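You operate a simulated robot arm through the tools that you are given. There is no shell and no other tool. Be economical: measure what you need, move in short steps, check, and stop when the job is done.

The job below is to be done with a simulated robot arm. You get a single attempt, and the scene is never put back.

## Task
Clamp the short chrome tube, sand its rough patch, then polish that patch.
Fine: orange sanding block and purple sponge back, paste from the white cake. A coat counts when it lies all over at full strength: go over it till it gets no stronger. What is to be rubbed or washed off counts as gone when no trace of it is left.

It is judged by the outcome, as a careful person would: the job done as asked, and still so three seconds after it is handed in. It fails if anything else is knocked over, pushed out of place, dropped, spilled or broken.

## Robot
A 6-joint arm with a four-finger gripper on a trunk, on a base that drives. Base frame: it is fixed to the floor where the robot stands at the start and does not move with it; the origin is under the middle of the robot, x ahead of it, y to its left, z up; the surface under the hand at the start is at about z = 920. Readings come in mm, degrees, newtons and seconds.
Its first joint turns from -166.0 to 166.0 degrees. Places, roughly: blue vice [600, 100, 900]. Payload 3.43 kg.
The tool frame sits at the grasp point between the pads (the TCP): z along the fingers, y along the line on which they close. The tips reach 30 mm beyond it. The gripper opens to 120 mm. The gripper's body begins 85 mm behind the TCP.
Orientation is that of the tool frame in the base frame, as a unit quaternion [x, y, z, w]. With the fingers straight down and closing along the base's y, the tool's x points along the base's -x, its y along +y and its z along -z.

## Interface
- The arm moves only by the tool play_rows. Its argument "motion" is text: rows parted by semicolons, each of 7 numbers parted by spaces: the turn, a rotation vector about the base's x, y, z in units of 90 degrees (1.0 is 90 degrees), then the shift along the base's x, y, z in units of 150 mm (1.0 is 150 mm), then the finger opening in mm, from 0 to 120. In form: ax ay az dx dy dz grip; .... A call has 1 to 12 rows; each row is the pose to reach, as a shift and turn from the pose commanded when the call began. A call with a number of a shift or a turn outside -1 to 1 is refused whole. Each row takes 0.2 s and may step no farther than 50 mm and 8.6 degrees from the row before; otherwise, or with a gripper value out of range, the whole call is refused. A pose out of reach is approached as far as the arm can. The call stops where the force on the tool passes 90 N (or 10 N more than at its start, if that is more) or the arm is blocked; 0.2 s more then pass. The fingers move at their own pace and stop on an object; they squeeze with about 28 N. The grip force told is the motor's: it shows also when the fingers shut on nothing. Time passes only in rows, and 0.2 s behind the last, so rows that repeat a pose let the fingers close. The reply holds the time, the measured pose of the TCP, the force on the tool along the base axes, the opening and the grip force, in the units named above and with some noise, with the torque about the TCP (base axes, N m) and any sound that the robot's microphone picked up.
- Cameras (640 x 400 px; columns grow to the right, rows downward): "scene" is now at [-202.1, 206.5, 1255.6]; the picture's right is [0.21, -0.98, -0.00], its down [-0.13, -0.03, -0.99] and it looks along [0.97, 0.21, -0.14] (base axes); focal length 284 px, centre (320, 200). "wrist" rides on the gripper at [71, -17, -120] in the tool frame; the picture's right is [0.23, 0.97, 0.00], its down [-0.81, 0.19, -0.55] and it looks along [-0.54, 0.13, 0.83] (tool axes); focal length 275 px, centre (320, 200). There is no depth. A picture from a camera that has moved, and an enlarged one, comes with that camera's place and axes in the base frame and with its lens.
- get_image(camera): a new picture of that camera. No time passes.
- steer(legs): drives the robot by 1 to 6 legs, each [ahead, turn to the left] in mm and degrees, along the robot's own axes; the way and the turn of a leg run together, so that a leg with both is an arc; at most 1500 mm and 180 degrees a leg. The arm and the cameras ride along, it lands a little off, and it stops where it bumps. It gives what a move gives.
- pan_tilt(pan, tilt): turns the head with the scene camera to pan (to the left, within 143 degrees either way) and tilt (down, from -29 to 69), counted from straight ahead of the robot. It gives what a move gives.
- zoom(camera, box): a new picture of the part [left, top, right, bottom] of that camera's present view, enlarged. No time passes.
- sign_off(): hands the job in; it is judged then, once.

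Go step by step. Nothing tells you exact positions but the pictures and the camera data: compare them with the known pose of the tool, close in by small moves and look again before you grip or let go. The budget is 120 turns and 78 pictures, counting those below and the enlarged ones. Unless the task says otherwise, let go and move clear before handing in, and close with one line.

The tools are called after "Call:" by a JSON object that holds its "api" and its "payload". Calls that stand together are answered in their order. play_rows: Moves the arm, as the interface text tells. Its arguments: {"type":"object","properties":{"motion":{"type":"string"}},"required":["motion"]} The other tools are called the same way: steer (legs) drives the base; pan_tilt (pan, tilt) turns the head that bears the scene camera; get_image (camera) takes a picture; zoom (camera, box) takes an enlarged picture of a part of a camera's view; sign_off () hands the job in.

At the start:

```text
time_s: 0.0
ee_pos: [603.1, 410.6, 1307.8]
orientation: [0.001, 1.0, 0.0, 0.0]
ft_force: [0.8, -0.2, 0.1]
torque: [-0.01, 0.03, 0.01]
finger_gap: 120.2
grasp_force: 0.0
robot x, y, heading: [1.3, -3.7, -0.1]
head pan, tilt: [12.0, 7.0]
```

scene: 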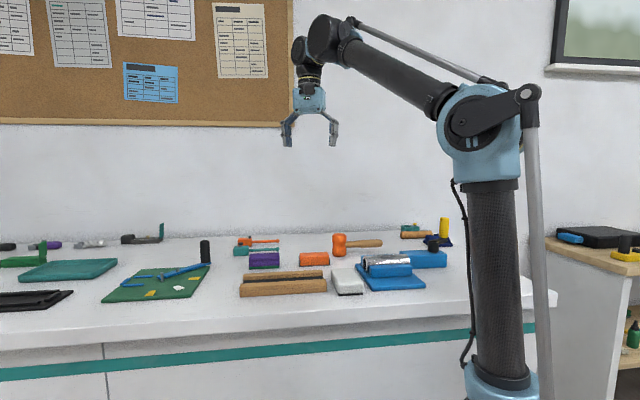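
wrist: 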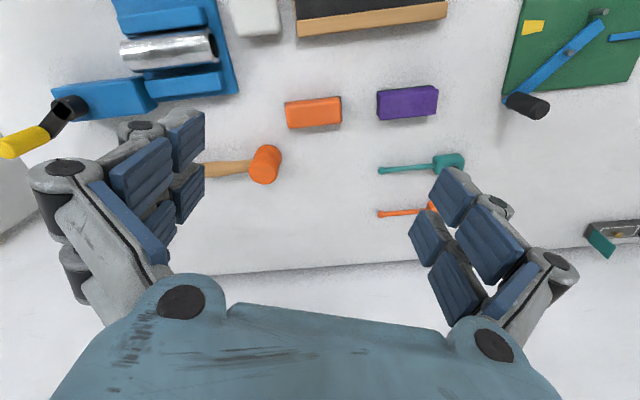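

I see the bench with the blue vice (a chrome tube lies in it already), a white cake, orange block and purple sponge. I'll take closer looks before moving.

Call:
{"api": "zoom", "payload": {"camera": "wrist", "box": [40, 0, 280, 150]}}

Call:
{"api": "zoom", "payload": {"camera": "scene", "box": [220, 200, 480, 310]}}

```text
2.67 times, centred on (160, 75) of wrist
camera zoom: at [531.5, 390.9, 1427.8], right [-0.23, 0.97, 0.0], down [0.81, 0.19, 0.55], along [0.54, 0.13, -0.83], focal length 734 px, centre (747, 533)
```

zoom: 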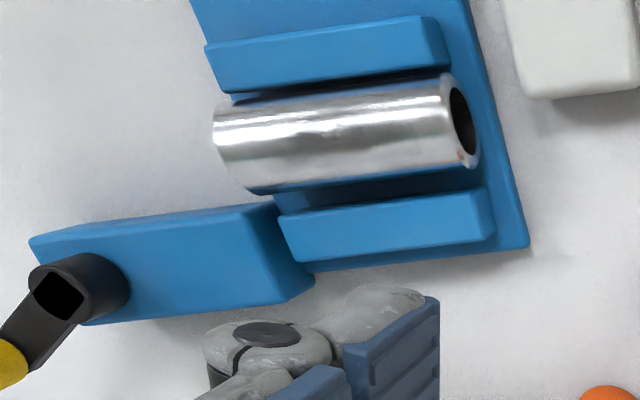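

```text
2.46 times, centred on (350, 255) of scene
camera zoom: at [-202.1, 206.5, 1255.6], right [0.21, -0.98, 0.0], down [-0.13, -0.03, -0.99], along [0.97, 0.21, -0.14], focal length 698 px, centre (246, 65)
```

zoom: 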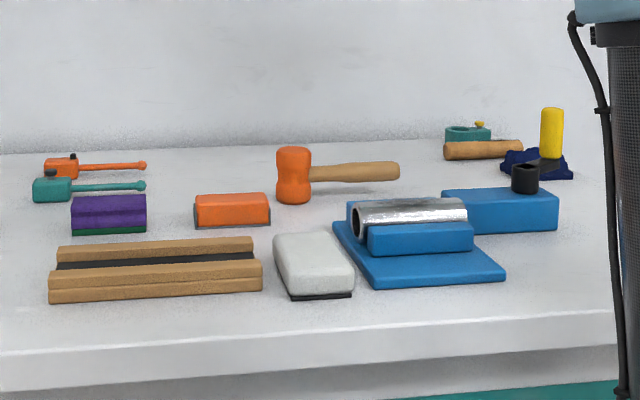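

The tube lies loose between the vice jaws, and a crank with a yellow grip stands on the vice's spindle block. I'll look round for other tubes and come down for a closer view of the vice.

Call:
{"api": "pan_tilt", "payload": {"pan": 40, "tilt": 20}}

Call:
{"api": "get_image", "payload": {"camera": "scene"}}

Call:
{"api": "pan_tilt", "payload": {"pan": -8, "tilt": 22}}

Call:
{"api": "get_image", "payload": {"camera": "scene"}}

```text
time_s: 0.9
ee_pos: [587.8, 409.0, 1315.0]
orientation: [-0.001, 1.0, 0.0, 0.006]
ft_force: [0.4, -0.3, 0.6]
torque: [0.0, 0.0, 0.01]
finger_gap: 119.8
grasp_force: 0.1
robot x, y, heading: [2.0, -4.2, 0.1]
head pan, tilt: [40.0, 20.0]
```

```text
73 pictures are left
camera scene: at [-221.3, 247.1, 1234.8], right [0.64, -0.77, -0.01], down [-0.27, -0.22, -0.94], along [0.72, 0.6, -0.35], focal length 284 px, centre (320, 200)
```

scene: 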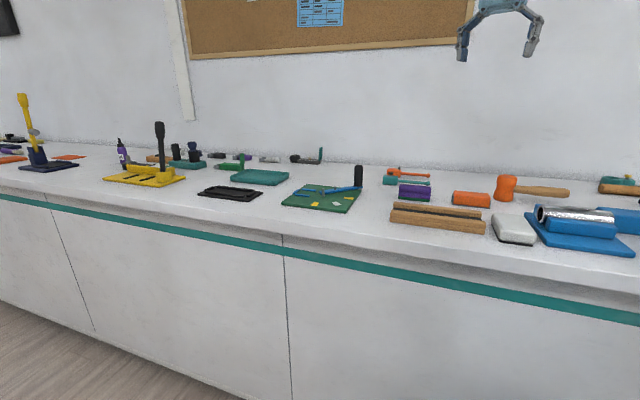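

```text
time_s: 2.1
ee_pos: [589.4, 409.2, 1314.9]
orientation: [0.0, 1.0, 0.001, 0.006]
ft_force: [0.2, -0.8, -0.1]
torque: [-0.02, 0.0, 0.02]
finger_gap: 120.0
grasp_force: 0.1
robot x, y, heading: [6.0, -2.8, -0.2]
head pan, tilt: [-8.0, 22.0]
```

```text
72 pictures are left
camera scene: at [-200.9, 174.5, 1231.2], right [-0.14, -0.99, 0.0], down [-0.38, 0.05, -0.92], along [0.91, -0.13, -0.39], focal length 284 px, centre (320, 200)
```

scene: 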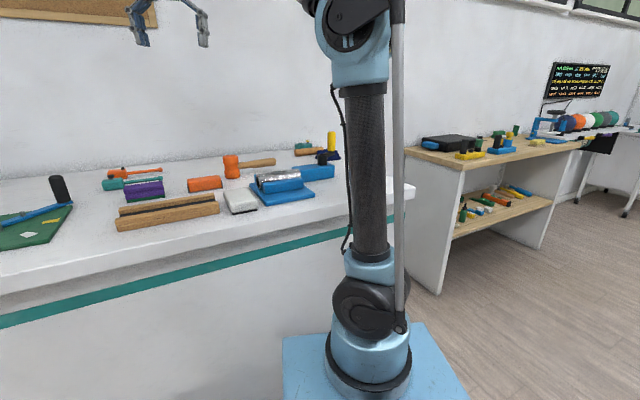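

No other tube is about; the one in the vice is the one. I bring the wrist camera over the vice.

Call:
{"api": "play_rows", "payload": {"motion": "0 0 0 -0.05 -0.3 -0.1 120; 0 0 0 -0.1 -0.6 -0.2 120; 0 0 0 -0.15 -0.8 -0.3 120; 0 0 0 -0.2 -1 -0.4 120"}}

Call:
{"api": "play_rows", "payload": {"motion": "0 0 0 0 -0.3 -0.1 120; 0 0 0 -0.05 -0.6 -0.2 120; 0 0 0 -0.1 -0.8 -0.3 120; 0 0 0 -0.1 -1 -0.5 120"}}

Call:
{"api": "get_image", "payload": {"camera": "wrist"}}

```text
time_s: 3.1
ee_pos: [557.3, 259.5, 1253.5]
orientation: [0.0, 1.0, 0.001, 0.007]
ft_force: [0.1, 0.3, 0.3]
torque: [-0.02, 0.03, 0.0]
finger_gap: 120.0
grasp_force: 0.0
robot x, y, heading: [-1.7, -2.6, -0.2]
head pan, tilt: [-8.0, 22.0]
```

```text
time_s: 4.1
ee_pos: [542.4, 108.2, 1179.3]
orientation: [0.001, 1.0, 0.001, 0.006]
ft_force: [0.2, 0.3, 0.1]
torque: [0.02, 0.03, -0.01]
finger_gap: 119.9
grasp_force: 0.2
robot x, y, heading: [2.0, 2.4, -0.1]
head pan, tilt: [-8.0, 22.0]
```

```text
71 pictures are left
camera wrist: at [469.0, 90.0, 1299.7], right [-0.23, 0.97, 0.0], down [0.8, 0.19, 0.56], along [0.55, 0.13, -0.83], focal length 275 px, centre (320, 200)
```

wrist: 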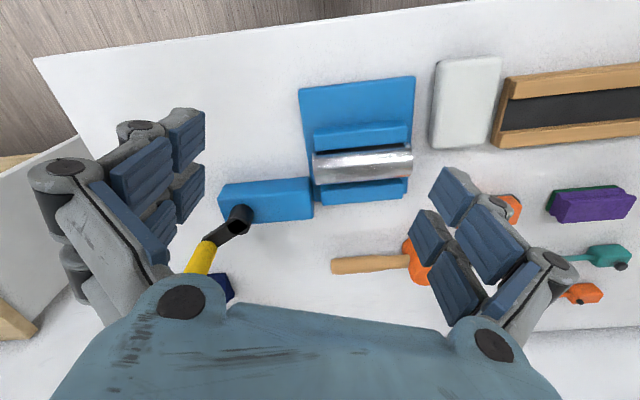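

Call:
{"api": "zoom", "payload": {"camera": "scene", "box": [210, 120, 370, 220]}}

Call:
{"api": "zoom", "payload": {"camera": "wrist", "box": [180, 60, 500, 260]}}

```text
4.00 times, centred on (290, 170) of scene
camera zoom: at [-200.8, 174.4, 1231.2], right [-0.14, -0.99, 0.0], down [-0.38, 0.05, -0.92], along [0.91, -0.13, -0.39], focal length 1134 px, centre (440, 320)
```

zoom: 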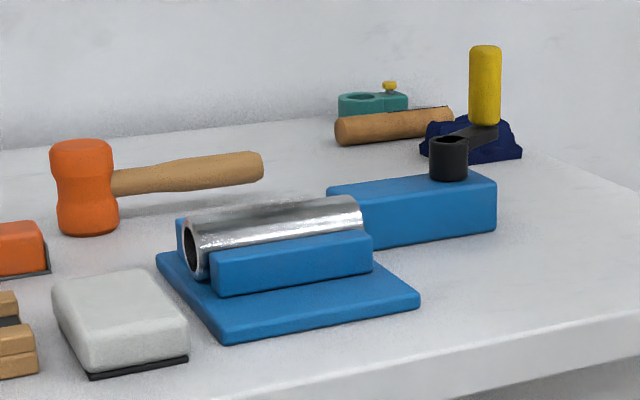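

```text
2.00 times, centred on (340, 160) of wrist
camera zoom: at [469.0, 90.0, 1299.7], right [-0.23, 0.97, 0.0], down [0.8, 0.19, 0.56], along [0.55, 0.13, -0.83], focal length 551 px, centre (280, 280)
```

zoom: 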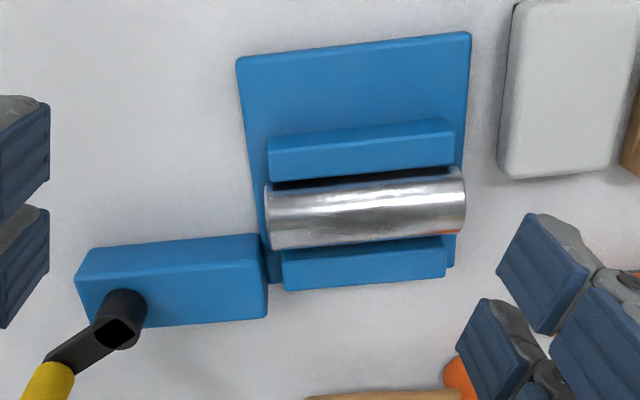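

The crank hub is at about (720, 34, 997), its upright yellow grip at about (780, -3), z 996–1066. I move above the grip and check.

Call:
{"api": "play_rows", "payload": {"motion": "0 0 0 0.3 -0.15 0 120; 0 0 0 0.6 -0.3 0 120; 0 0 0 0.8 -0.45 0 120; 0 0 0 1 -0.6 0 120"}}

Call:
{"api": "play_rows", "payload": {"motion": "0 0 0 0.2 -0.05 0 120; 0 0 0 0.4 -0.1 0 120; 0 0 0 0.58 -0.14 0 120; 0 0 0 0.58 -0.14 0 120"}}

Call:
{"api": "get_image", "payload": {"camera": "wrist"}}

Call:
{"api": "zoom", "payload": {"camera": "scene", "box": [210, 60, 450, 210]}}

```text
refused: row 1 steps farther than a row can; nothing moved
```

```text
time_s: 5.1
ee_pos: [630.8, 87.8, 1178.8]
orientation: [-0.001, 1.0, 0.0, 0.006]
ft_force: [0.4, 0.3, -0.5]
torque: [0.0, 0.01, 0.02]
finger_gap: 119.9
grasp_force: 0.0
robot x, y, heading: [0.7, -0.9, -0.1]
head pan, tilt: [-8.0, 22.0]
```

```text
68 pictures are left
camera wrist: at [556.4, 68.8, 1298.7], right [-0.23, 0.97, 0.0], down [0.8, 0.19, 0.56], along [0.55, 0.13, -0.83], focal length 275 px, centre (320, 200)
```

wrist: 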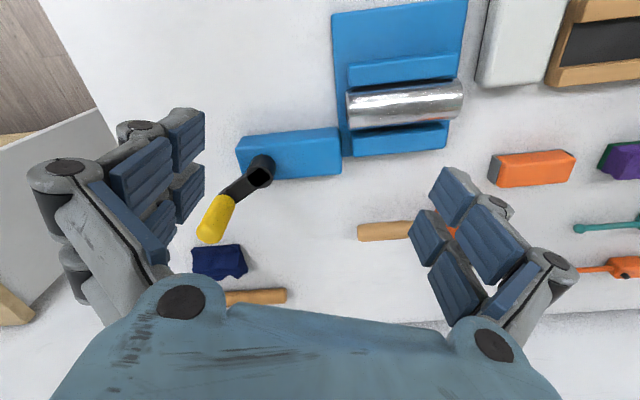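

```text
2.67 times, centred on (330, 135) of scene
camera zoom: at [-200.9, 174.4, 1231.2], right [-0.14, -0.99, 0.0], down [-0.38, 0.05, -0.92], along [0.91, -0.13, -0.39], focal length 756 px, centre (293, 373)
```

zoom: 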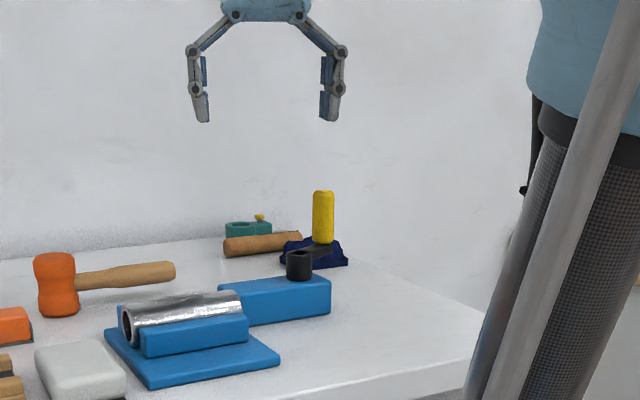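

Call:
{"api": "play_rows", "payload": {"motion": "0 0 0 0.25 -0.16 0 120; 0 0 0 0.5 -0.31 0 120; 0 0 0 0.75 -0.46 0 120; 0 0 0 1 -0.61 0 120; 0 0 0 1 -0.61 0 120"}}

Call:
{"api": "get_image", "payload": {"camera": "wrist"}}

```text
time_s: 6.3
ee_pos: [780.8, -4.9, 1179.3]
orientation: [0.001, 1.0, -0.001, 0.007]
ft_force: [0.4, -0.9, 0.4]
torque: [-0.02, -0.01, 0.02]
finger_gap: 119.6
grasp_force: 0.1
robot x, y, heading: [3.0, -1.1, 0.2]
head pan, tilt: [-8.0, 22.0]
```

```text
66 pictures are left
camera wrist: at [706.6, -22.5, 1299.0], right [-0.23, 0.97, 0.0], down [0.8, 0.19, 0.56], along [0.55, 0.13, -0.83], focal length 275 px, centre (320, 200)
```

wrist: 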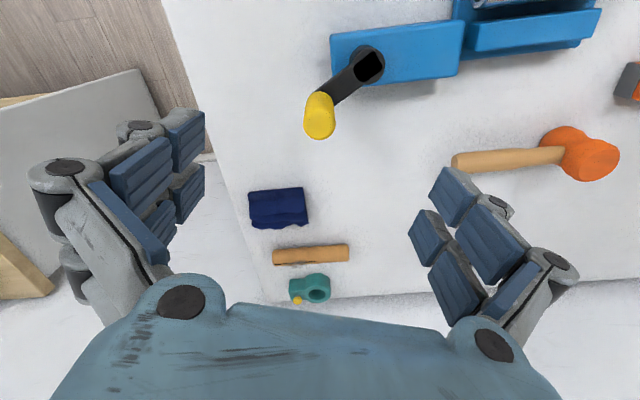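

Call:
{"api": "zoom", "payload": {"camera": "wrist", "box": [280, 20, 440, 150]}}

```text
3.08 times, centred on (360, 85) of wrist
camera zoom: at [706.6, -22.5, 1299.0], right [-0.23, 0.97, 0.0], down [0.8, 0.19, 0.56], along [0.55, 0.13, -0.83], focal length 847 px, centre (197, 554)
```

zoom: 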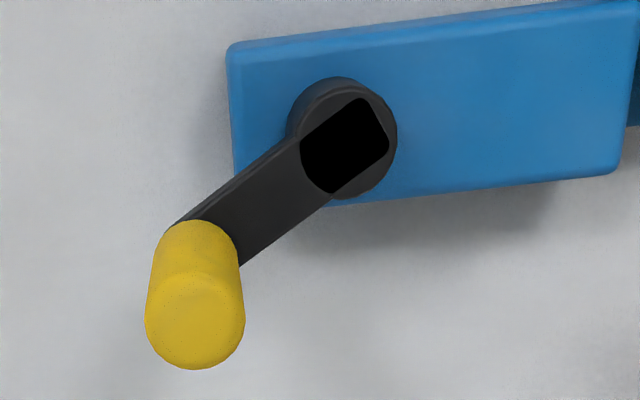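

The grip's centre checks out at about (782, -4) and the hub at (739, 35). I go down round the grip and close.

Call:
{"api": "play_rows", "payload": {"motion": "0 0 0 0 0 -0.25 120; 0 0 0 0 0 -0.5 120; 0 0 0 0 0 -0.75 120; 0 0 0 0 0 -0.94 120; 0 0 0 0 0 -0.94 60; 0 0 0 0 0 -0.94 20; 0 0 0 0 0 -0.94 20; 0 0 0 0 0 -0.94 20"}}

Call:
{"api": "get_image", "payload": {"camera": "wrist"}}

```text
time_s: 8.1
ee_pos: [778.1, -3.0, 1038.4]
orientation: [0.0, 1.0, 0.0, 0.007]
ft_force: [-1.1, -0.6, 1.1]
torque: [0.0, 0.01, -0.04]
finger_gap: 27.8
grasp_force: 44.9
robot x, y, heading: [-2.0, -1.6, 0.3]
head pan, tilt: [-8.0, 22.0]
```

```text
64 pictures are left
camera wrist: at [705.0, -22.2, 1158.1], right [-0.23, 0.97, 0.0], down [0.8, 0.19, 0.56], along [0.55, 0.13, -0.83], focal length 275 px, centre (320, 200)
```

wrist: 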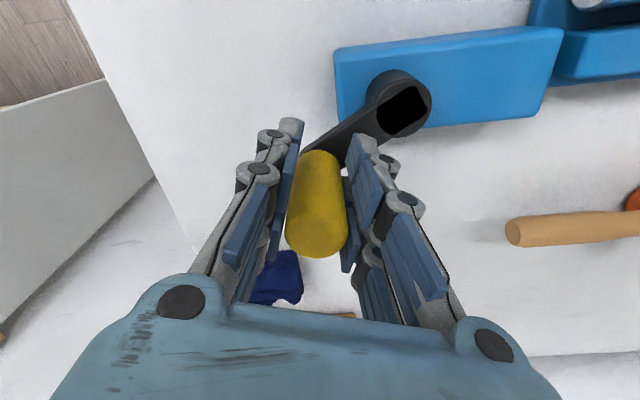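

Gripped at a gap of 28 mm. I try a small clockwise turn (from above) round the hub to feel which way it clamps.

Call:
{"api": "play_rows", "payload": {"motion": "0 0 -0.044 -0.019 -0.018 0 20; 0 0 -0.0889 -0.038 -0.034 0 20; 0 0 -0.178 -0.08 -0.063 0 20; 0 0 -0.178 -0.08 -0.063 0 20"}}

Call:
{"api": "get_image", "payload": {"camera": "wrist"}}

```text
time_s: 9.1
ee_pos: [767.0, -12.9, 1038.4]
orientation: [0.139, 0.99, -0.001, 0.007]
ft_force: [-3.0, 5.6, 2.8]
torque: [0.16, 0.01, 0.04]
finger_gap: 27.5
grasp_force: 44.9
robot x, y, heading: [0.2, -6.3, 0.1]
head pan, tilt: [-8.0, 22.0]
```

```text
63 pictures are left
camera wrist: at [691.4, -10.2, 1158.1], right [0.05, 1.0, 0.0], down [0.83, -0.04, 0.56], along [0.56, -0.03, -0.83], focal length 275 px, centre (320, 200)
```

wrist: 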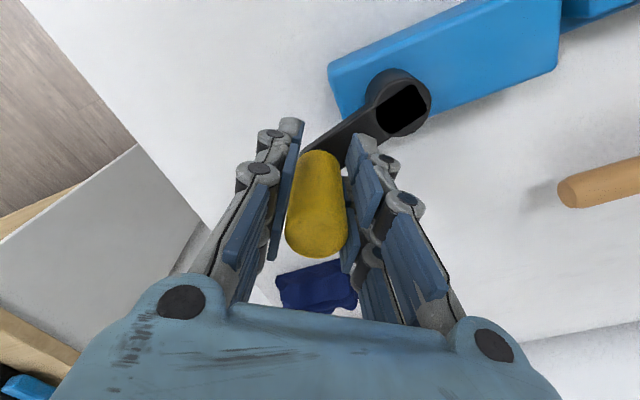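

Call:
{"api": "play_rows", "payload": {"motion": "0 0 -0.0889 -0.046 -0.023 0 20; 0 0 -0.178 -0.094 -0.039 0 20; 0 0 -0.267 -0.145 -0.048 0 20; 0 0 -0.356 -0.195 -0.051 0 20; 0 0 -0.444 -0.247 -0.045 0 20; 0 0 -0.533 -0.296 -0.034 0 20; 0 0 -0.533 -0.296 -0.034 0 20"}}

Call:
{"api": "zoom", "payload": {"camera": "scene", "box": [210, 120, 370, 220]}}

Call:
{"api": "get_image", "payload": {"camera": "wrist"}}

```text
time_s: 10.7
ee_pos: [723.3, -16.6, 1038.8]
orientation: [0.53, 0.848, -0.003, 0.005]
ft_force: [5.3, 12.4, 12.6]
torque: [0.27, -0.19, 0.08]
finger_gap: 27.3
grasp_force: 45.3
robot x, y, heading: [0.8, -1.5, -0.2]
head pan, tilt: [-8.0, 22.0]
```

```text
4.00 times, centred on (290, 170) of scene
camera zoom: at [-201.0, 174.8, 1231.1], right [-0.14, -0.99, 0.0], down [-0.38, 0.05, -0.92], along [0.91, -0.13, -0.39], focal length 1134 px, centre (440, 320)
```

zoom: 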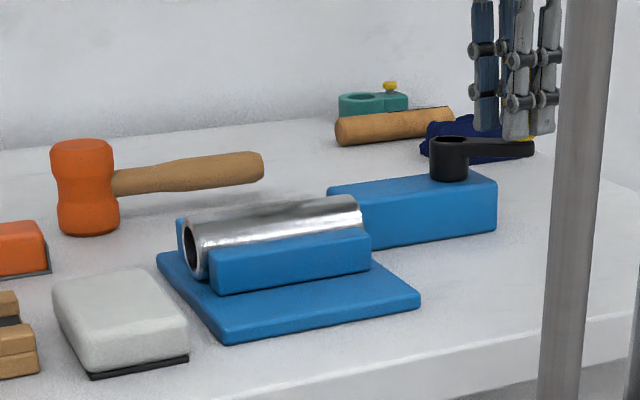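

```text
61 pictures are left
camera wrist: at [674.9, 39.8, 1157.9], right [0.77, 0.63, 0.0], down [0.52, -0.64, 0.56], along [0.35, -0.44, -0.83], focal length 275 px, centre (320, 200)
```

wrist: 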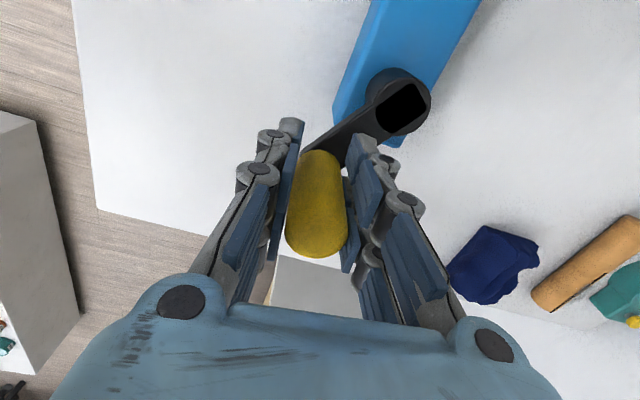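

Clockwise moves the front jaw toward the tube. I go on turning, watching the force.

Call:
{"api": "play_rows", "payload": {"motion": "0 0 -0.0889 -0.047 0.019 0 20; 0 0 -0.178 -0.091 0.043 0 20; 0 0 -0.267 -0.131 0.074 0 20; 0 0 -0.356 -0.166 0.109 0 20; 0 0 -0.444 -0.195 0.15 0 20; 0 0 -0.533 -0.219 0.194 0 20; 0 0 -0.622 -0.237 0.241 0 20; 0 0 -0.711 -0.248 0.29 0 20; 0 0 -0.711 -0.248 0.29 0 20"}}

Call:
{"api": "zoom", "payload": {"camera": "scene", "box": [210, 120, 370, 220]}}

```text
time_s: 12.7
ee_pos: [685.8, 25.2, 1037.8]
orientation: [0.899, 0.438, -0.006, 0.004]
ft_force: [14.6, 1.2, 25.3]
torque: [-0.27, -0.32, 0.09]
finger_gap: 27.4
grasp_force: 44.3
robot x, y, heading: [-0.3, -2.0, 0.2]
head pan, tilt: [-8.0, 22.0]
```

```text
4.00 times, centred on (290, 170) of scene
camera zoom: at [-201.0, 174.4, 1231.2], right [-0.14, -0.99, 0.0], down [-0.38, 0.05, -0.92], along [0.91, -0.13, -0.39], focal length 1134 px, centre (440, 320)
```

zoom: 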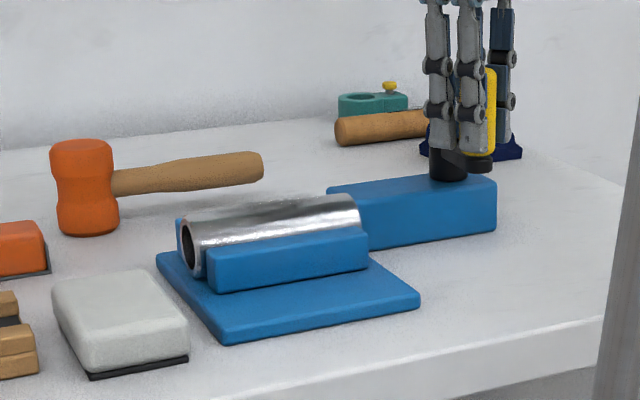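

Call:
{"api": "play_rows", "payload": {"motion": "0 0 -0.0889 -0.004 0.05 0.006 20; 0 0 -0.178 -0.001 0.1 0.012 20; 0 0 -0.267 0.009 0.149 0.012 20; 0 0 -0.356 0.026 0.197 0.012 20; 0 0 -0.444 0.049 0.241 0.012 20; 0 0 -0.533 0.078 0.282 0.012 20; 0 0 -0.533 0.078 0.282 0.012 20"}}

Call:
{"api": "zoom", "payload": {"camera": "scene", "box": [210, 120, 370, 220]}}

Call:
{"api": "get_image", "payload": {"camera": "wrist"}}

```text
time_s: 14.3
ee_pos: [700.5, -5.2, 1039.9]
orientation: [0.998, 0.055, -0.005, -0.009]
ft_force: [20.2, 17.3, 22.5]
torque: [-0.21, -0.73, -0.06]
finger_gap: 27.6
grasp_force: 46.0
out of reach, approached as far as the arm can: row 5, 6, 7
robot x, y, heading: [2.1, -1.4, 0.1]
head pan, tilt: [-8.0, 22.0]
```

```text
4.00 times, centred on (290, 170) of scene
camera zoom: at [-200.6, 175.0, 1231.2], right [-0.14, -0.99, 0.0], down [-0.38, 0.05, -0.92], along [0.91, -0.13, -0.39], focal length 1134 px, centre (440, 320)
```

zoom: 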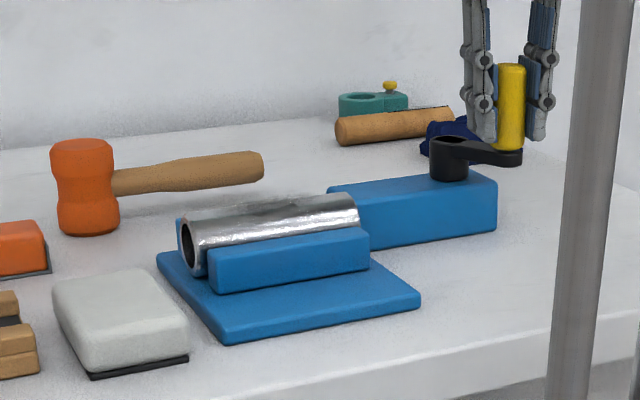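

```text
58 pictures are left
camera wrist: at [770.8, 14.7, 1160.7], right [0.34, -0.94, -0.02], down [-0.78, -0.29, 0.56], along [-0.53, -0.17, -0.83], focal length 275 px, centre (320, 200)
```

wrist: 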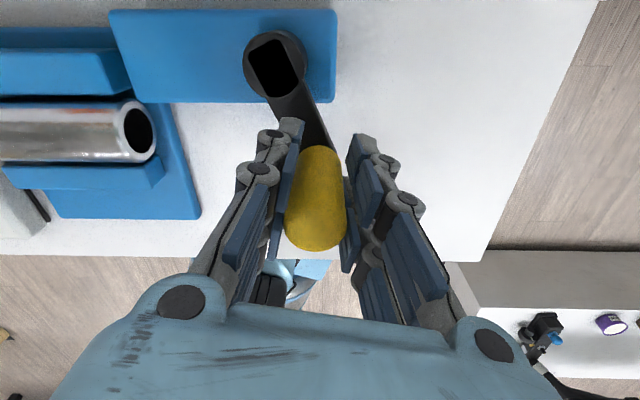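

The wrist hit a joint limit and the crank came back a little (grip now at about (700, -5)). I open the fingers in place to regrip with the hand turned back.

Call:
{"api": "play_rows", "payload": {"motion": "0 0 0 0 0 0 60; 0 0 0 0 0 0 120; 0 0 0 0 0 0 120"}}

```text
time_s: 15.1
ee_pos: [699.4, -7.5, 1039.5]
orientation: [0.998, 0.055, -0.005, -0.009]
ft_force: [0.0, 0.6, -0.4]
torque: [-0.01, 0.02, 0.0]
finger_gap: 119.7
grasp_force: 0.1
robot x, y, heading: [3.9, -7.2, 0.0]
head pan, tilt: [-8.0, 22.0]
```

Call:
{"api": "play_rows", "payload": {"motion": "0 0 0.09 0 0 0.03 120; 0 0 0.18 0 0 0.03 120"}}

```text
time_s: 15.7
ee_pos: [700.3, -6.1, 1044.9]
orientation: [0.984, 0.175, -0.007, 0.001]
ft_force: [0.3, 0.5, 0.1]
torque: [0.02, 0.0, 0.0]
finger_gap: 120.1
grasp_force: 0.0
robot x, y, heading: [0.7, -1.8, 0.0]
head pan, tilt: [-8.0, 22.0]
```

Call:
{"api": "play_rows", "payload": {"motion": "0 0 0.09 0 0 0 120; 0 0 0.18 0 0 0 120; 0 0 0.27 0 0 0 120; 0 0 0.36 0 0 0 120; 0 0 0.45 0 0 0 120; 0 0 0.54 0 0 0 120; 0 0 0.63 0 0 0 120; 0 0 0.72 0 0 0 120; 0 0 0.81 0 0 0 120; 0 0 0.9 0 0 0 120; 0 0 0.99 0 0 0 120"}}

Call:
{"api": "play_rows", "payload": {"motion": "0 0 0.09 0 0 0 120; 0 0 0.18 0 0 0 120; 0 0 0.27 0 0 0 120; 0 0 0.36 0 0 0 120; 0 0 0.45 0 0 0 120; 0 0 0.54 0 0 0 120; 0 0 0.63 0 0 0 120; 0 0 0.72 0 0 0 120; 0 0 0.81 0 0 0 120; 0 0 0.9 0 0 0 120; 0 0 0.99 0 0 0 120"}}

Call:
{"api": "get_image", "payload": {"camera": "wrist"}}

```text
time_s: 18.1
ee_pos: [699.0, -7.9, 1044.6]
orientation: [0.578, 0.816, -0.004, 0.004]
ft_force: [-0.9, -0.2, -0.6]
torque: [-0.03, 0.02, 0.02]
finger_gap: 120.0
grasp_force: 0.1
robot x, y, heading: [3.6, -1.3, -0.1]
head pan, tilt: [-8.0, 22.0]
```

```text
time_s: 20.5
ee_pos: [699.7, -7.6, 1045.4]
orientation: [-0.161, 0.987, 0.002, 0.005]
ft_force: [-0.4, 0.2, -0.6]
torque: [-0.01, -0.02, 0.0]
finger_gap: 120.1
grasp_force: 0.0
robot x, y, heading: [2.1, -2.3, -0.1]
head pan, tilt: [-8.0, 22.0]
```

```text
57 pictures are left
camera wrist: at [635.0, -48.1, 1164.4], right [-0.53, 0.85, 0.0], down [0.7, 0.44, 0.56], along [0.48, 0.3, -0.83], focal length 275 px, centre (320, 200)
```

wrist: 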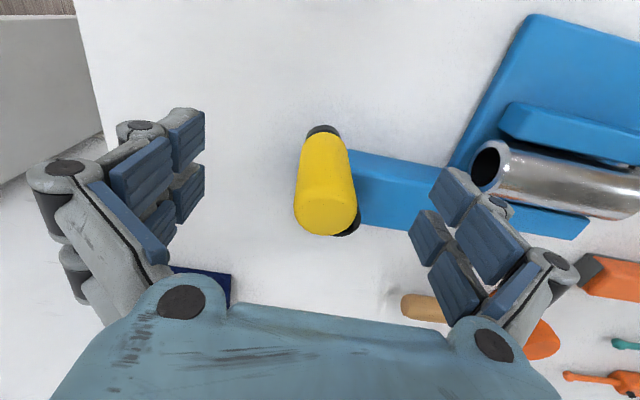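

Call:
{"api": "play_rows", "payload": {"motion": "0 0 0.09 0 0 0 120; 0 0 0.18 0 0 0 120; 0 0 0.27 0 0 0 120; 0 0 0.36 0 0 0 120; 0 0 0.45 0 0 0 120; 0 0 0.54 0 0 -0.02 120; 0 0 0.63 0 0 -0.04 120; 0 0 0.72 0.003 0.015 -0.04 120; 0 0 0.72 0.003 0.015 -0.04 60; 0 0 0.72 0.003 0.015 -0.04 20; 0 0 0.72 0.003 0.015 -0.04 20"}}

Call:
{"api": "get_image", "payload": {"camera": "wrist"}}

```text
time_s: 22.9
ee_pos: [699.5, -6.2, 1038.6]
orientation: [-0.664, 0.748, 0.005, 0.005]
ft_force: [-7.2, -5.2, -0.8]
torque: [-0.18, 0.23, 0.0]
finger_gap: 27.4
grasp_force: 45.1
robot x, y, heading: [3.4, -0.2, -0.1]
head pan, tilt: [-8.0, 22.0]
```

```text
56 pictures are left
camera wrist: at [707.4, -81.3, 1158.4], right [-0.99, -0.12, 0.0], down [-0.1, 0.82, 0.56], along [-0.06, 0.56, -0.83], focal length 275 px, centre (320, 200)
```

wrist: 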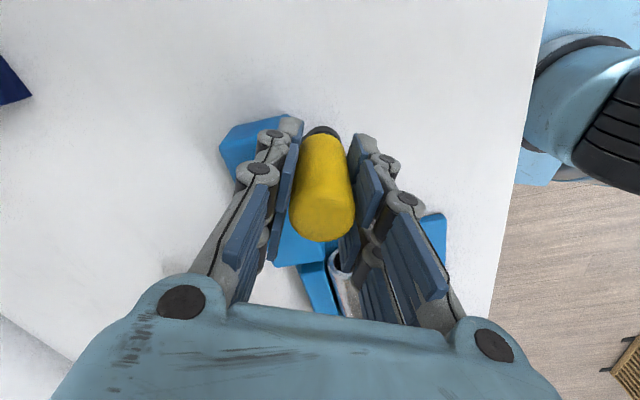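

Regripped with plenty of wrist travel. I go on clockwise by about 88°.

Call:
{"api": "play_rows", "payload": {"motion": "0 0 -0.089 -0.025 0.046 0 20; 0 0 -0.178 -0.053 0.088 0 20; 0 0 -0.267 -0.075 0.134 0 20; 0 0 -0.356 -0.091 0.183 0 20; 0 0 -0.445 -0.1 0.233 0 20; 0 0 -0.534 -0.102 0.283 0 20; 0 0 -0.623 -0.097 0.334 0 20; 0 0 -0.712 -0.084 0.383 0 20; 0 0 -0.801 -0.065 0.431 0 20; 0 0 -0.89 -0.039 0.475 0 20; 0 0 -0.979 -0.008 0.515 0 20"}}

Call:
{"api": "zoom", "payload": {"camera": "scene", "box": [210, 120, 370, 220]}}

```text
time_s: 25.3
ee_pos: [697.9, 73.7, 1038.7]
orientation: [0.043, 0.999, -0.001, 0.006]
ft_force: [-37.6, 32.5, -29.5]
torque: [0.92, 1.12, -0.1]
finger_gap: 27.5
grasp_force: 44.9
robot x, y, heading: [-0.9, -1.5, -0.1]
head pan, tilt: [-8.0, 22.0]
```

```text
4.00 times, centred on (290, 170) of scene
camera zoom: at [-201.5, 175.6, 1230.9], right [-0.14, -0.99, 0.0], down [-0.38, 0.05, -0.92], along [0.91, -0.13, -0.39], focal length 1134 px, centre (440, 320)
```

zoom: 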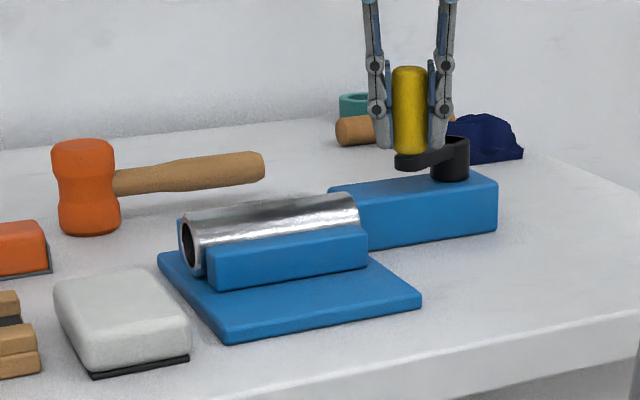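

Call:
{"api": "play_rows", "payload": {"motion": "0 0 -0.089 0.03 0.047 0 20; 0 0 -0.178 0.073 0.077 0 20; 0 0 -0.267 0.12 0.1 0 20; 0 0 -0.356 0.169 0.117 0 20; 0 0 -0.445 0.221 0.126 0 20; 0 0 -0.445 0.221 0.126 0 20"}}

Call:
{"api": "zoom", "payload": {"camera": "scene", "box": [210, 120, 370, 220]}}

```text
time_s: 26.7
ee_pos: [731.9, 90.7, 1039.4]
orientation: [0.382, 0.924, -0.002, 0.005]
ft_force: [-4.3, 22.0, 3.8]
torque: [0.56, 0.02, -0.07]
finger_gap: 27.4
grasp_force: 44.9
robot x, y, heading: [-0.8, -2.3, 0.1]
head pan, tilt: [-8.0, 22.0]
```

```text
4.00 times, centred on (290, 170) of scene
camera zoom: at [-201.2, 175.1, 1231.1], right [-0.14, -0.99, 0.0], down [-0.38, 0.05, -0.92], along [0.91, -0.13, -0.39], focal length 1134 px, centre (440, 320)
```

zoom: 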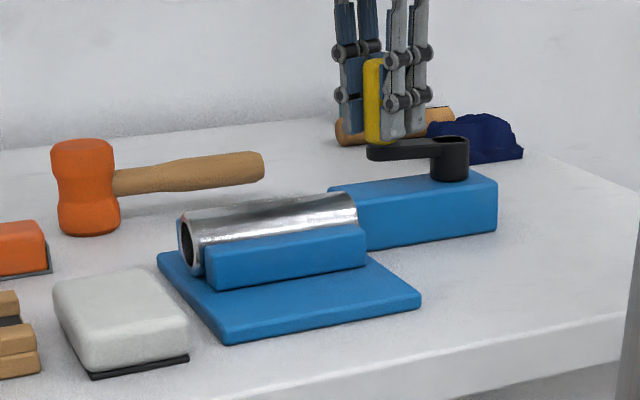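

Call:
{"api": "play_rows", "payload": {"motion": "0 0 -0.089 0.052 0.013 0 20; 0 0 -0.178 0.103 0.007 0 20; 0 0 -0.267 0.154 -0.005 0 20; 0 0 -0.356 0.203 -0.024 0 20; 0 0 -0.445 0.248 -0.05 0 20; 0 0 -0.534 0.289 -0.082 0 20; 0 0 -0.623 0.325 -0.119 0 20; 0 0 -0.712 0.356 -0.161 0 20; 0 0 -0.801 0.381 -0.207 0 20; 0 0 -0.801 0.381 -0.207 0 20"}}

Call:
{"api": "zoom", "payload": {"camera": "scene", "box": [210, 120, 370, 220]}}

```text
time_s: 28.9
ee_pos: [789.8, 63.1, 1039.4]
orientation: [0.853, 0.522, -0.006, 0.003]
ft_force: [21.1, 45.5, 15.0]
torque: [1.32, -0.73, 0.0]
finger_gap: 27.4
grasp_force: 44.9
robot x, y, heading: [1.5, -0.3, 0.1]
head pan, tilt: [-8.0, 22.0]
```

```text
4.00 times, centred on (290, 170) of scene
camera zoom: at [-200.4, 176.0, 1231.0], right [-0.14, -0.99, 0.0], down [-0.38, 0.05, -0.92], along [0.91, -0.13, -0.39], focal length 1134 px, centre (440, 320)
```

zoom: 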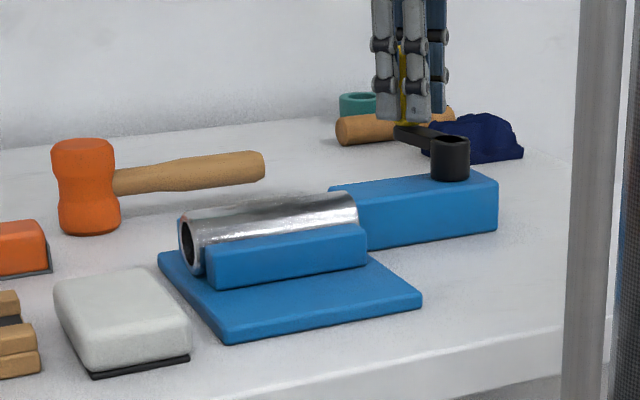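

Call:
{"api": "play_rows", "payload": {"motion": "0 0 -0.045 0.014 -0.023 0 20; 0 0 -0.089 0.025 -0.045 0 20; 0 0 -0.134 0.032 -0.07 0 20; 0 0 -0.178 0.036 -0.096 0 20; 0 0 -0.222 0.039 -0.122 0 20; 0 0 -0.267 0.04 -0.148 0 20; 0 0 -0.267 0.04 -0.148 0 20"}}

Call:
{"api": "get_image", "payload": {"camera": "wrist"}}

Call:
{"api": "zoom", "payload": {"camera": "scene", "box": [210, 120, 370, 220]}}

```text
time_s: 30.5
ee_pos: [797.1, 39.8, 1038.6]
orientation: [0.943, 0.334, -0.004, 0.003]
ft_force: [54.3, 47.3, 52.4]
torque: [1.43, -1.5, -0.02]
finger_gap: 27.7
grasp_force: 44.9
robot x, y, heading: [2.8, -1.9, 0.1]
head pan, tilt: [-8.0, 22.0]
```

```text
52 pictures are left
camera wrist: at [841.4, 97.6, 1158.7], right [0.79, -0.61, 0.0], down [-0.51, -0.66, 0.56], along [-0.34, -0.44, -0.83], focal length 275 px, centre (320, 200)
```

wrist: 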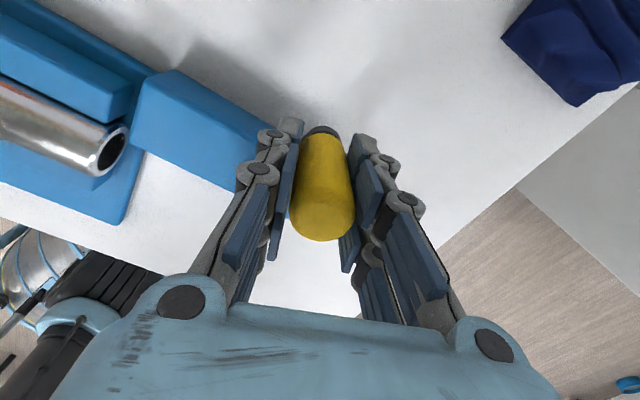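

```text
4.00 times, centred on (290, 170) of scene
camera zoom: at [-200.4, 176.0, 1231.1], right [-0.14, -0.99, 0.0], down [-0.38, 0.05, -0.92], along [0.91, -0.13, -0.39], focal length 1134 px, centre (440, 320)
```

zoom: 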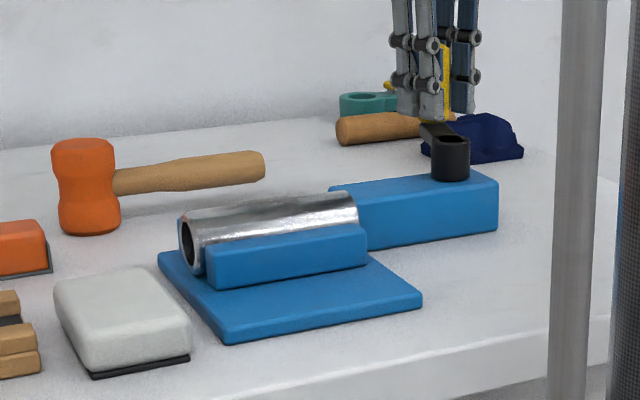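

The turning force is rising (about 2.7 N·m). I regrip to shed the side load, then check that it is really tight.

Call:
{"api": "play_rows", "payload": {"motion": "0 0 0 0 0 0 70; 0 0 0 0 0 0 120; 0 0 0 0 0 0 120"}}

Call:
{"api": "get_image", "payload": {"camera": "wrist"}}

```text
time_s: 31.3
ee_pos: [794.4, 37.8, 1036.9]
orientation: [0.942, 0.334, -0.006, 0.002]
ft_force: [-12.5, 22.5, -19.3]
torque: [-0.97, -0.39, 0.16]
finger_gap: 119.9
grasp_force: 0.0
robot x, y, heading: [1.7, -2.5, -0.1]
head pan, tilt: [-8.0, 22.0]
```

```text
50 pictures are left
camera wrist: at [840.0, 96.3, 1157.7], right [0.79, -0.61, 0.0], down [-0.5, -0.65, 0.56], along [-0.35, -0.45, -0.83], focal length 275 px, centre (320, 200)
```

wrist: 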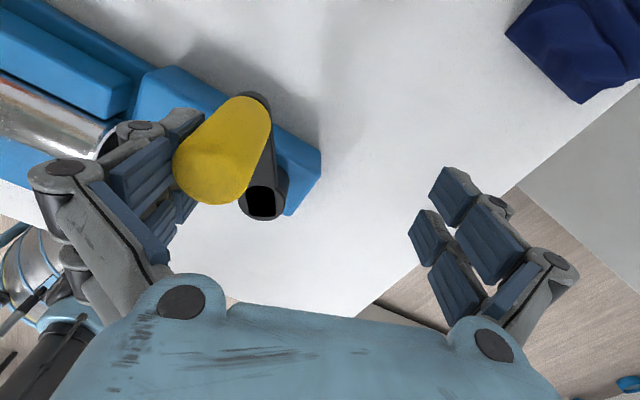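

On release the crank sprang back until it met the left finger. I ease the hand along to see where the crank comes to rest.

Call:
{"api": "play_rows", "payload": {"motion": "0 0 0 -0.02 0.06 0 120; 0 0 0 -0.04 0.12 0 120; 0 0 0 -0.07 0.2 0.02 120; 0 0 0 -0.1 0.28 0.02 120; 0 0 0 -0.1 0.28 0.02 120"}}

Call:
{"api": "get_image", "payload": {"camera": "wrist"}}

```text
time_s: 32.5
ee_pos: [779.9, 78.9, 1040.3]
orientation: [0.942, 0.334, -0.006, 0.002]
ft_force: [0.0, -1.0, -0.9]
torque: [0.03, -0.02, 0.05]
finger_gap: 120.1
grasp_force: 0.0
robot x, y, heading: [1.8, -4.5, 0.0]
head pan, tilt: [-8.0, 22.0]
```

```text
49 pictures are left
camera wrist: at [825.3, 137.4, 1160.9], right [0.79, -0.61, 0.0], down [-0.5, -0.65, 0.56], along [-0.35, -0.44, -0.83], focal length 275 px, centre (320, 200)
```

wrist: 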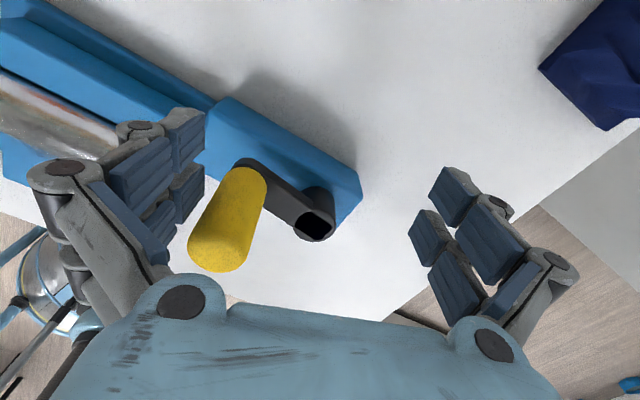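

Call:
{"api": "play_rows", "payload": {"motion": "0 0 0 0 0 0.3 120; 0 0 0 -0.2 0.2 0.4 120; 0 0 0 -0.4 0.4 0.4 120; 0 0 0 -0.6 0.6 0.4 120; 0 0 0 -0.8 0.8 0.4 120; 0 0 0 -0.85 0.9 0.4 120; 0 0 0 -0.85 0.9 0.4 120"}}

Call:
{"api": "get_image", "payload": {"camera": "wrist"}}

```text
time_s: 34.1
ee_pos: [652.9, 213.9, 1101.2]
orientation: [0.943, 0.334, -0.006, 0.003]
ft_force: [0.0, -0.1, 0.2]
torque: [0.02, 0.01, 0.0]
finger_gap: 120.1
grasp_force: 0.0
robot x, y, heading: [0.7, -0.6, -0.1]
head pan, tilt: [-8.0, 22.0]
```

```text
48 pictures are left
camera wrist: at [697.9, 272.4, 1221.1], right [0.79, -0.61, 0.0], down [-0.5, -0.65, 0.56], along [-0.35, -0.44, -0.83], focal length 275 px, centre (320, 200)
```

wrist: 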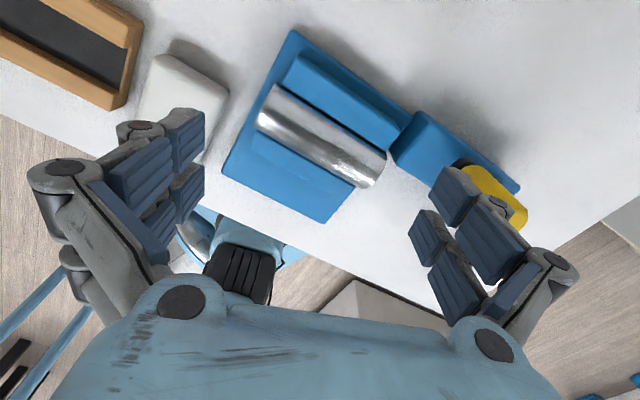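

Call:
{"api": "zoom", "payload": {"camera": "wrist", "box": [220, 40, 440, 220]}}

Call:
{"api": "zoom", "payload": {"camera": "scene", "box": [230, 150, 330, 210]}}

```text
2.22 times, centred on (330, 130) of wrist
camera zoom: at [697.9, 272.4, 1221.1], right [0.79, -0.61, 0.0], down [-0.5, -0.65, 0.56], along [-0.35, -0.44, -0.83], focal length 612 px, centre (298, 356)
```

zoom: 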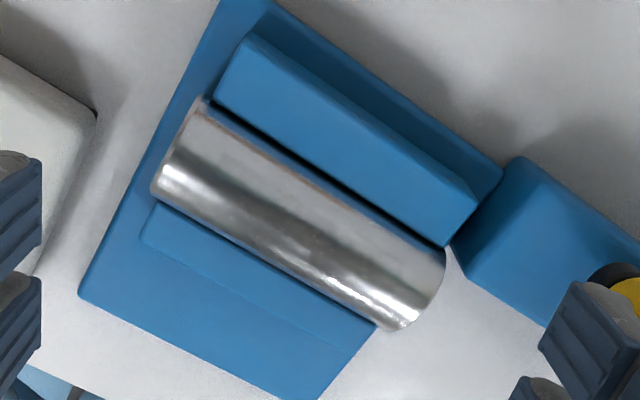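

```text
6.40 times, centred on (280, 180) of scene
camera zoom: at [-200.8, 174.6, 1231.2], right [-0.14, -0.99, 0.0], down [-0.38, 0.05, -0.92], along [0.91, -0.13, -0.39], focal length 1815 px, centre (576, 328)
```

zoom: 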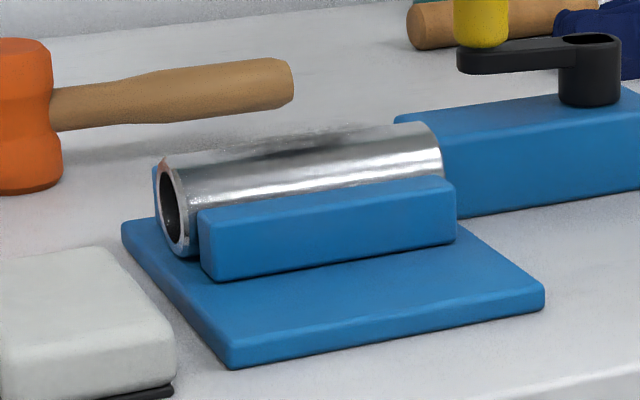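

The crank rests where contact began. I want to see the tube's end between the jaws, so I turn and tilt the hand to look along the tube.

Call:
{"api": "play_rows", "payload": {"motion": "0 0 0.09 -0.03 0.12 0 120; 0 0 0.18 -0.06 0.24 0 120; 0 0 0.27 -0.1 0.36 0 120; 0 0 0.36 -0.14 0.48 0 120; 0 0 0.45 -0.17 0.6 0 120; 0 0 0.54 -0.2 0.72 0 120; 0 0 0.57 -0.2 0.81 0 120; 0 0 0.57 -0.2 0.81 0 120"}}

Call:
{"api": "play_rows", "payload": {"motion": "-0.09 0 0 0 0 -0.1 120; -0.18 0 0 0 0 -0.25 120; -0.27 0 0 0 0 -0.4 120; -0.36 0 0 0 0 -0.5 120; -0.36 0 0 0 0 -0.5 120"}}

Call:
{"api": "get_image", "payload": {"camera": "wrist"}}

```text
time_s: 35.9
ee_pos: [621.9, 336.4, 1102.2]
orientation: [0.704, 0.71, -0.003, 0.004]
ft_force: [-0.6, 0.1, 0.4]
torque: [-0.01, -0.04, 0.01]
finger_gap: 120.0
grasp_force: 0.0
robot x, y, heading: [0.9, -0.3, -0.1]
head pan, tilt: [-8.0, 22.0]
```

```text
time_s: 37.1
ee_pos: [622.0, 336.0, 1026.4]
orientation: [0.675, 0.68, -0.202, 0.202]
ft_force: [-1.1, -0.4, -0.1]
torque: [0.03, 0.01, -0.03]
finger_gap: 120.2
grasp_force: 0.0
robot x, y, heading: [-4.2, -3.4, 0.1]
head pan, tilt: [-8.0, 22.0]
```

```text
45 pictures are left
camera wrist: at [604.4, 460.1, 1088.8], right [0.97, 0.2, -0.13], down [0.2, -0.38, 0.91], along [0.13, -0.91, -0.4], focal length 275 px, centre (320, 200)
```

wrist: 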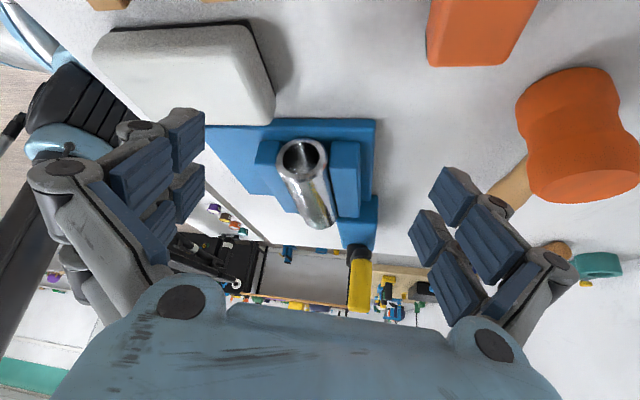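

Call:
{"api": "zoom", "payload": {"camera": "wrist", "box": [220, 110, 400, 250]}}

```text
2.86 times, centred on (310, 180) of wrist
camera zoom: at [604.4, 460.1, 1088.8], right [0.97, 0.2, -0.13], down [0.2, -0.38, 0.91], along [0.13, -0.91, -0.4], focal length 786 px, centre (349, 257)
```

zoom: 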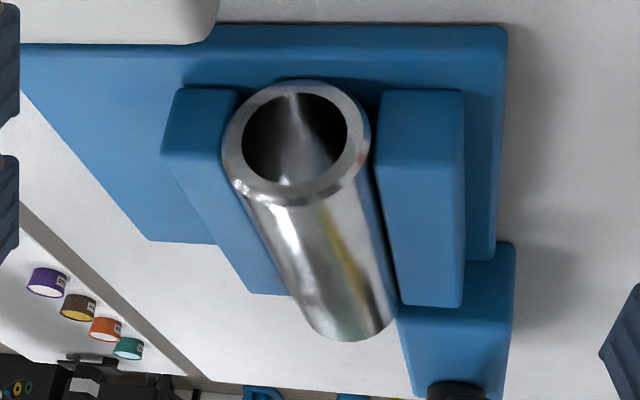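

Call:
{"api": "zoom", "payload": {"camera": "wrist", "box": [275, 125, 355, 215]}}

```text
4.44 times, centred on (315, 170) of wrist
camera zoom: at [604.4, 460.1, 1088.8], right [0.97, 0.2, -0.13], down [0.2, -0.38, 0.91], along [0.13, -0.91, -0.4], focal length 1224 px, centre (342, 333)
```

zoom: 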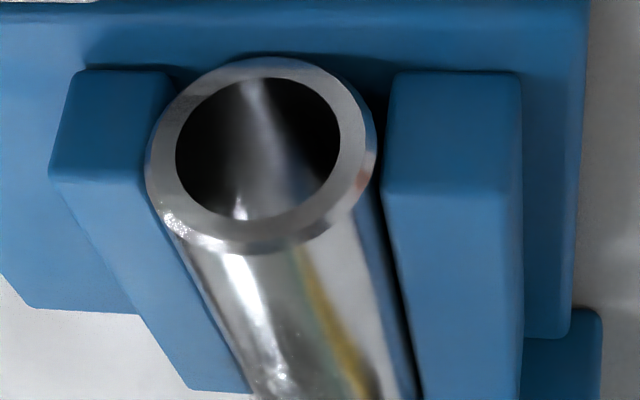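

The end view shows a slight gap at the rear jaw, so the tube isn't held: the crank sprang back past first contact. I go back to regrip the handle and tighten harder.

Call:
{"api": "play_rows", "payload": {"motion": "0.09 0 0 0 0 0.15 120; 0.18 0 0 0 0 0.3 120; 0.27 0 0 0 0 0.45 120; 0.36 0 0 0 0 0.56 120"}}

Call:
{"api": "play_rows", "payload": {"motion": "0 0 0.09 0.04 -0.09 0 120; 0 0 0.18 0.08 -0.18 0 120; 0 0 0.27 0.12 -0.27 0 120; 0 0 0.36 0.16 -0.36 0 120; 0 0 0.45 0.2 -0.45 0 120; 0 0 0.54 0.24 -0.54 0 120; 0 0 0.63 0.28 -0.63 0 120; 0 0 0.72 0.32 -0.72 0 120; 0 0 0.81 0.36 -0.8 0 120; 0 0 0.9 0.4 -0.85 0 120; 0 0 0.99 0.45 -0.9 0 120"}}

Call:
{"api": "play_rows", "payload": {"motion": "0 0 0.09 0.04 -0.09 0 120; 0 0 0.18 0.08 -0.18 0 120; 0 0 0.27 0.12 -0.27 0 120; 0 0 0.36 0.16 -0.36 0 120; 0 0 0.45 0.2 -0.45 0 120; 0 0 0.54 0.24 -0.54 0 120; 0 0 0.63 0.28 -0.63 0 120; 0 0 0.72 0.31 -0.7 0 120; 0 0 0.81 0.31 -0.72 0 120; 0 0 0.9 0.31 -0.72 0 120; 0 0 0.99 0.31 -0.72 0 120"}}

Call:
{"api": "get_image", "payload": {"camera": "wrist"}}

```text
time_s: 38.1
ee_pos: [621.8, 336.0, 1110.6]
orientation: [0.706, 0.709, -0.004, 0.003]
ft_force: [0.8, 0.1, 0.0]
torque: [-0.02, 0.02, 0.02]
finger_gap: 120.1
grasp_force: 0.1
robot x, y, heading: [0.7, -3.2, 0.2]
head pan, tilt: [-8.0, 22.0]
```

```text
time_s: 40.5
ee_pos: [689.4, 201.2, 1110.2]
orientation: [0.004, 1.0, 0.0, 0.007]
ft_force: [0.0, 0.6, -0.5]
torque: [0.0, 0.0, 0.01]
finger_gap: 120.1
grasp_force: 0.1
robot x, y, heading: [0.4, -0.7, -0.1]
head pan, tilt: [-8.0, 22.0]
```

```text
time_s: 42.9
ee_pos: [735.8, 92.8, 1110.9]
orientation: [-0.698, 0.716, 0.004, 0.004]
ft_force: [0.1, -0.1, -0.2]
torque: [0.03, 0.04, 0.0]
finger_gap: 120.0
grasp_force: 0.0
robot x, y, heading: [0.4, -1.4, 0.1]
head pan, tilt: [-8.0, 22.0]
```

```text
42 pictures are left
camera wrist: at [751.1, 18.4, 1230.3], right [-0.98, -0.21, 0.0], down [-0.17, 0.81, 0.56], along [-0.12, 0.55, -0.83], focal length 275 px, centre (320, 200)
```

wrist: 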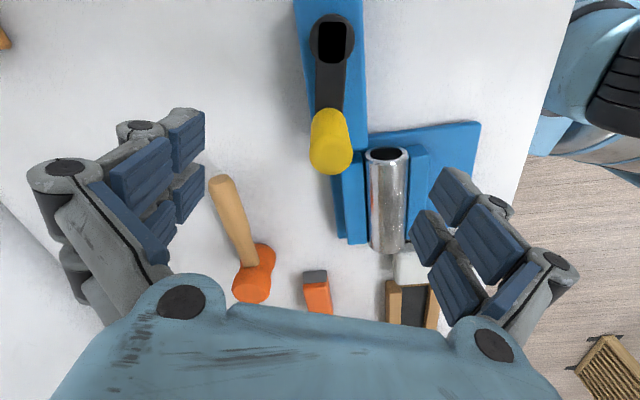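

Call:
{"api": "play_rows", "payload": {"motion": "0 0 0 -0.048 -0.01 -0.2 120; 0 0 0 -0.048 -0.01 -0.4 120; 0 0 0 -0.048 -0.01 -0.48 120; 0 0 0 -0.048 -0.01 -0.48 60; 0 0 0 -0.048 -0.01 -0.48 20; 0 0 0 -0.048 -0.01 -0.48 20; 0 0 0 -0.048 -0.01 -0.48 20"}}

```text
time_s: 44.5
ee_pos: [727.8, 92.8, 1039.7]
orientation: [-0.698, 0.716, 0.005, 0.004]
ft_force: [-2.7, 0.7, 2.1]
torque: [0.04, 0.07, 0.04]
finger_gap: 26.1
grasp_force: 45.0
robot x, y, heading: [3.2, -3.8, 0.1]
head pan, tilt: [-8.0, 22.0]
```

Call:
{"api": "play_rows", "payload": {"motion": "0 0 -0.089 0.051 0.01 0 20; 0 0 -0.178 0.103 0.011 0 20; 0 0 -0.267 0.156 0.003 0 20; 0 0 -0.356 0.207 -0.011 0 20; 0 0 -0.445 0.255 -0.031 0 20; 0 0 -0.534 0.299 -0.059 0 20; 0 0 -0.623 0.34 -0.093 0 20; 0 0 -0.712 0.375 -0.131 0 20; 0 0 -0.801 0.405 -0.175 0 20; 0 0 -0.89 0.428 -0.222 0 20; 0 0 -0.979 0.445 -0.271 0 20"}}

```text
time_s: 46.9
ee_pos: [796.3, 54.2, 1039.2]
orientation: [-0.002, 1.0, 0.001, 0.005]
ft_force: [-12.4, 34.9, -7.9]
torque: [1.01, 0.4, 0.07]
finger_gap: 26.0
grasp_force: 44.9
robot x, y, heading: [-0.7, -4.9, 0.0]
head pan, tilt: [-8.0, 22.0]
```

Call:
{"api": "play_rows", "payload": {"motion": "0 0 -0.089 0.009 -0.052 0 20; 0 0 -0.178 0.012 -0.105 0 20; 0 0 -0.267 0.007 -0.157 0 20; 0 0 -0.356 -0.005 -0.208 0 20; 0 0 -0.356 -0.005 -0.208 0 20"}}

```text
time_s: 48.1
ee_pos: [796.2, 22.1, 1038.2]
orientation: [0.274, 0.962, -0.001, 0.006]
ft_force: [48.5, 38.9, 43.8]
torque: [1.26, -1.49, 0.06]
finger_gap: 26.5
grasp_force: 45.2
robot x, y, heading: [0.8, -1.5, -0.2]
head pan, tilt: [-8.0, 22.0]
```

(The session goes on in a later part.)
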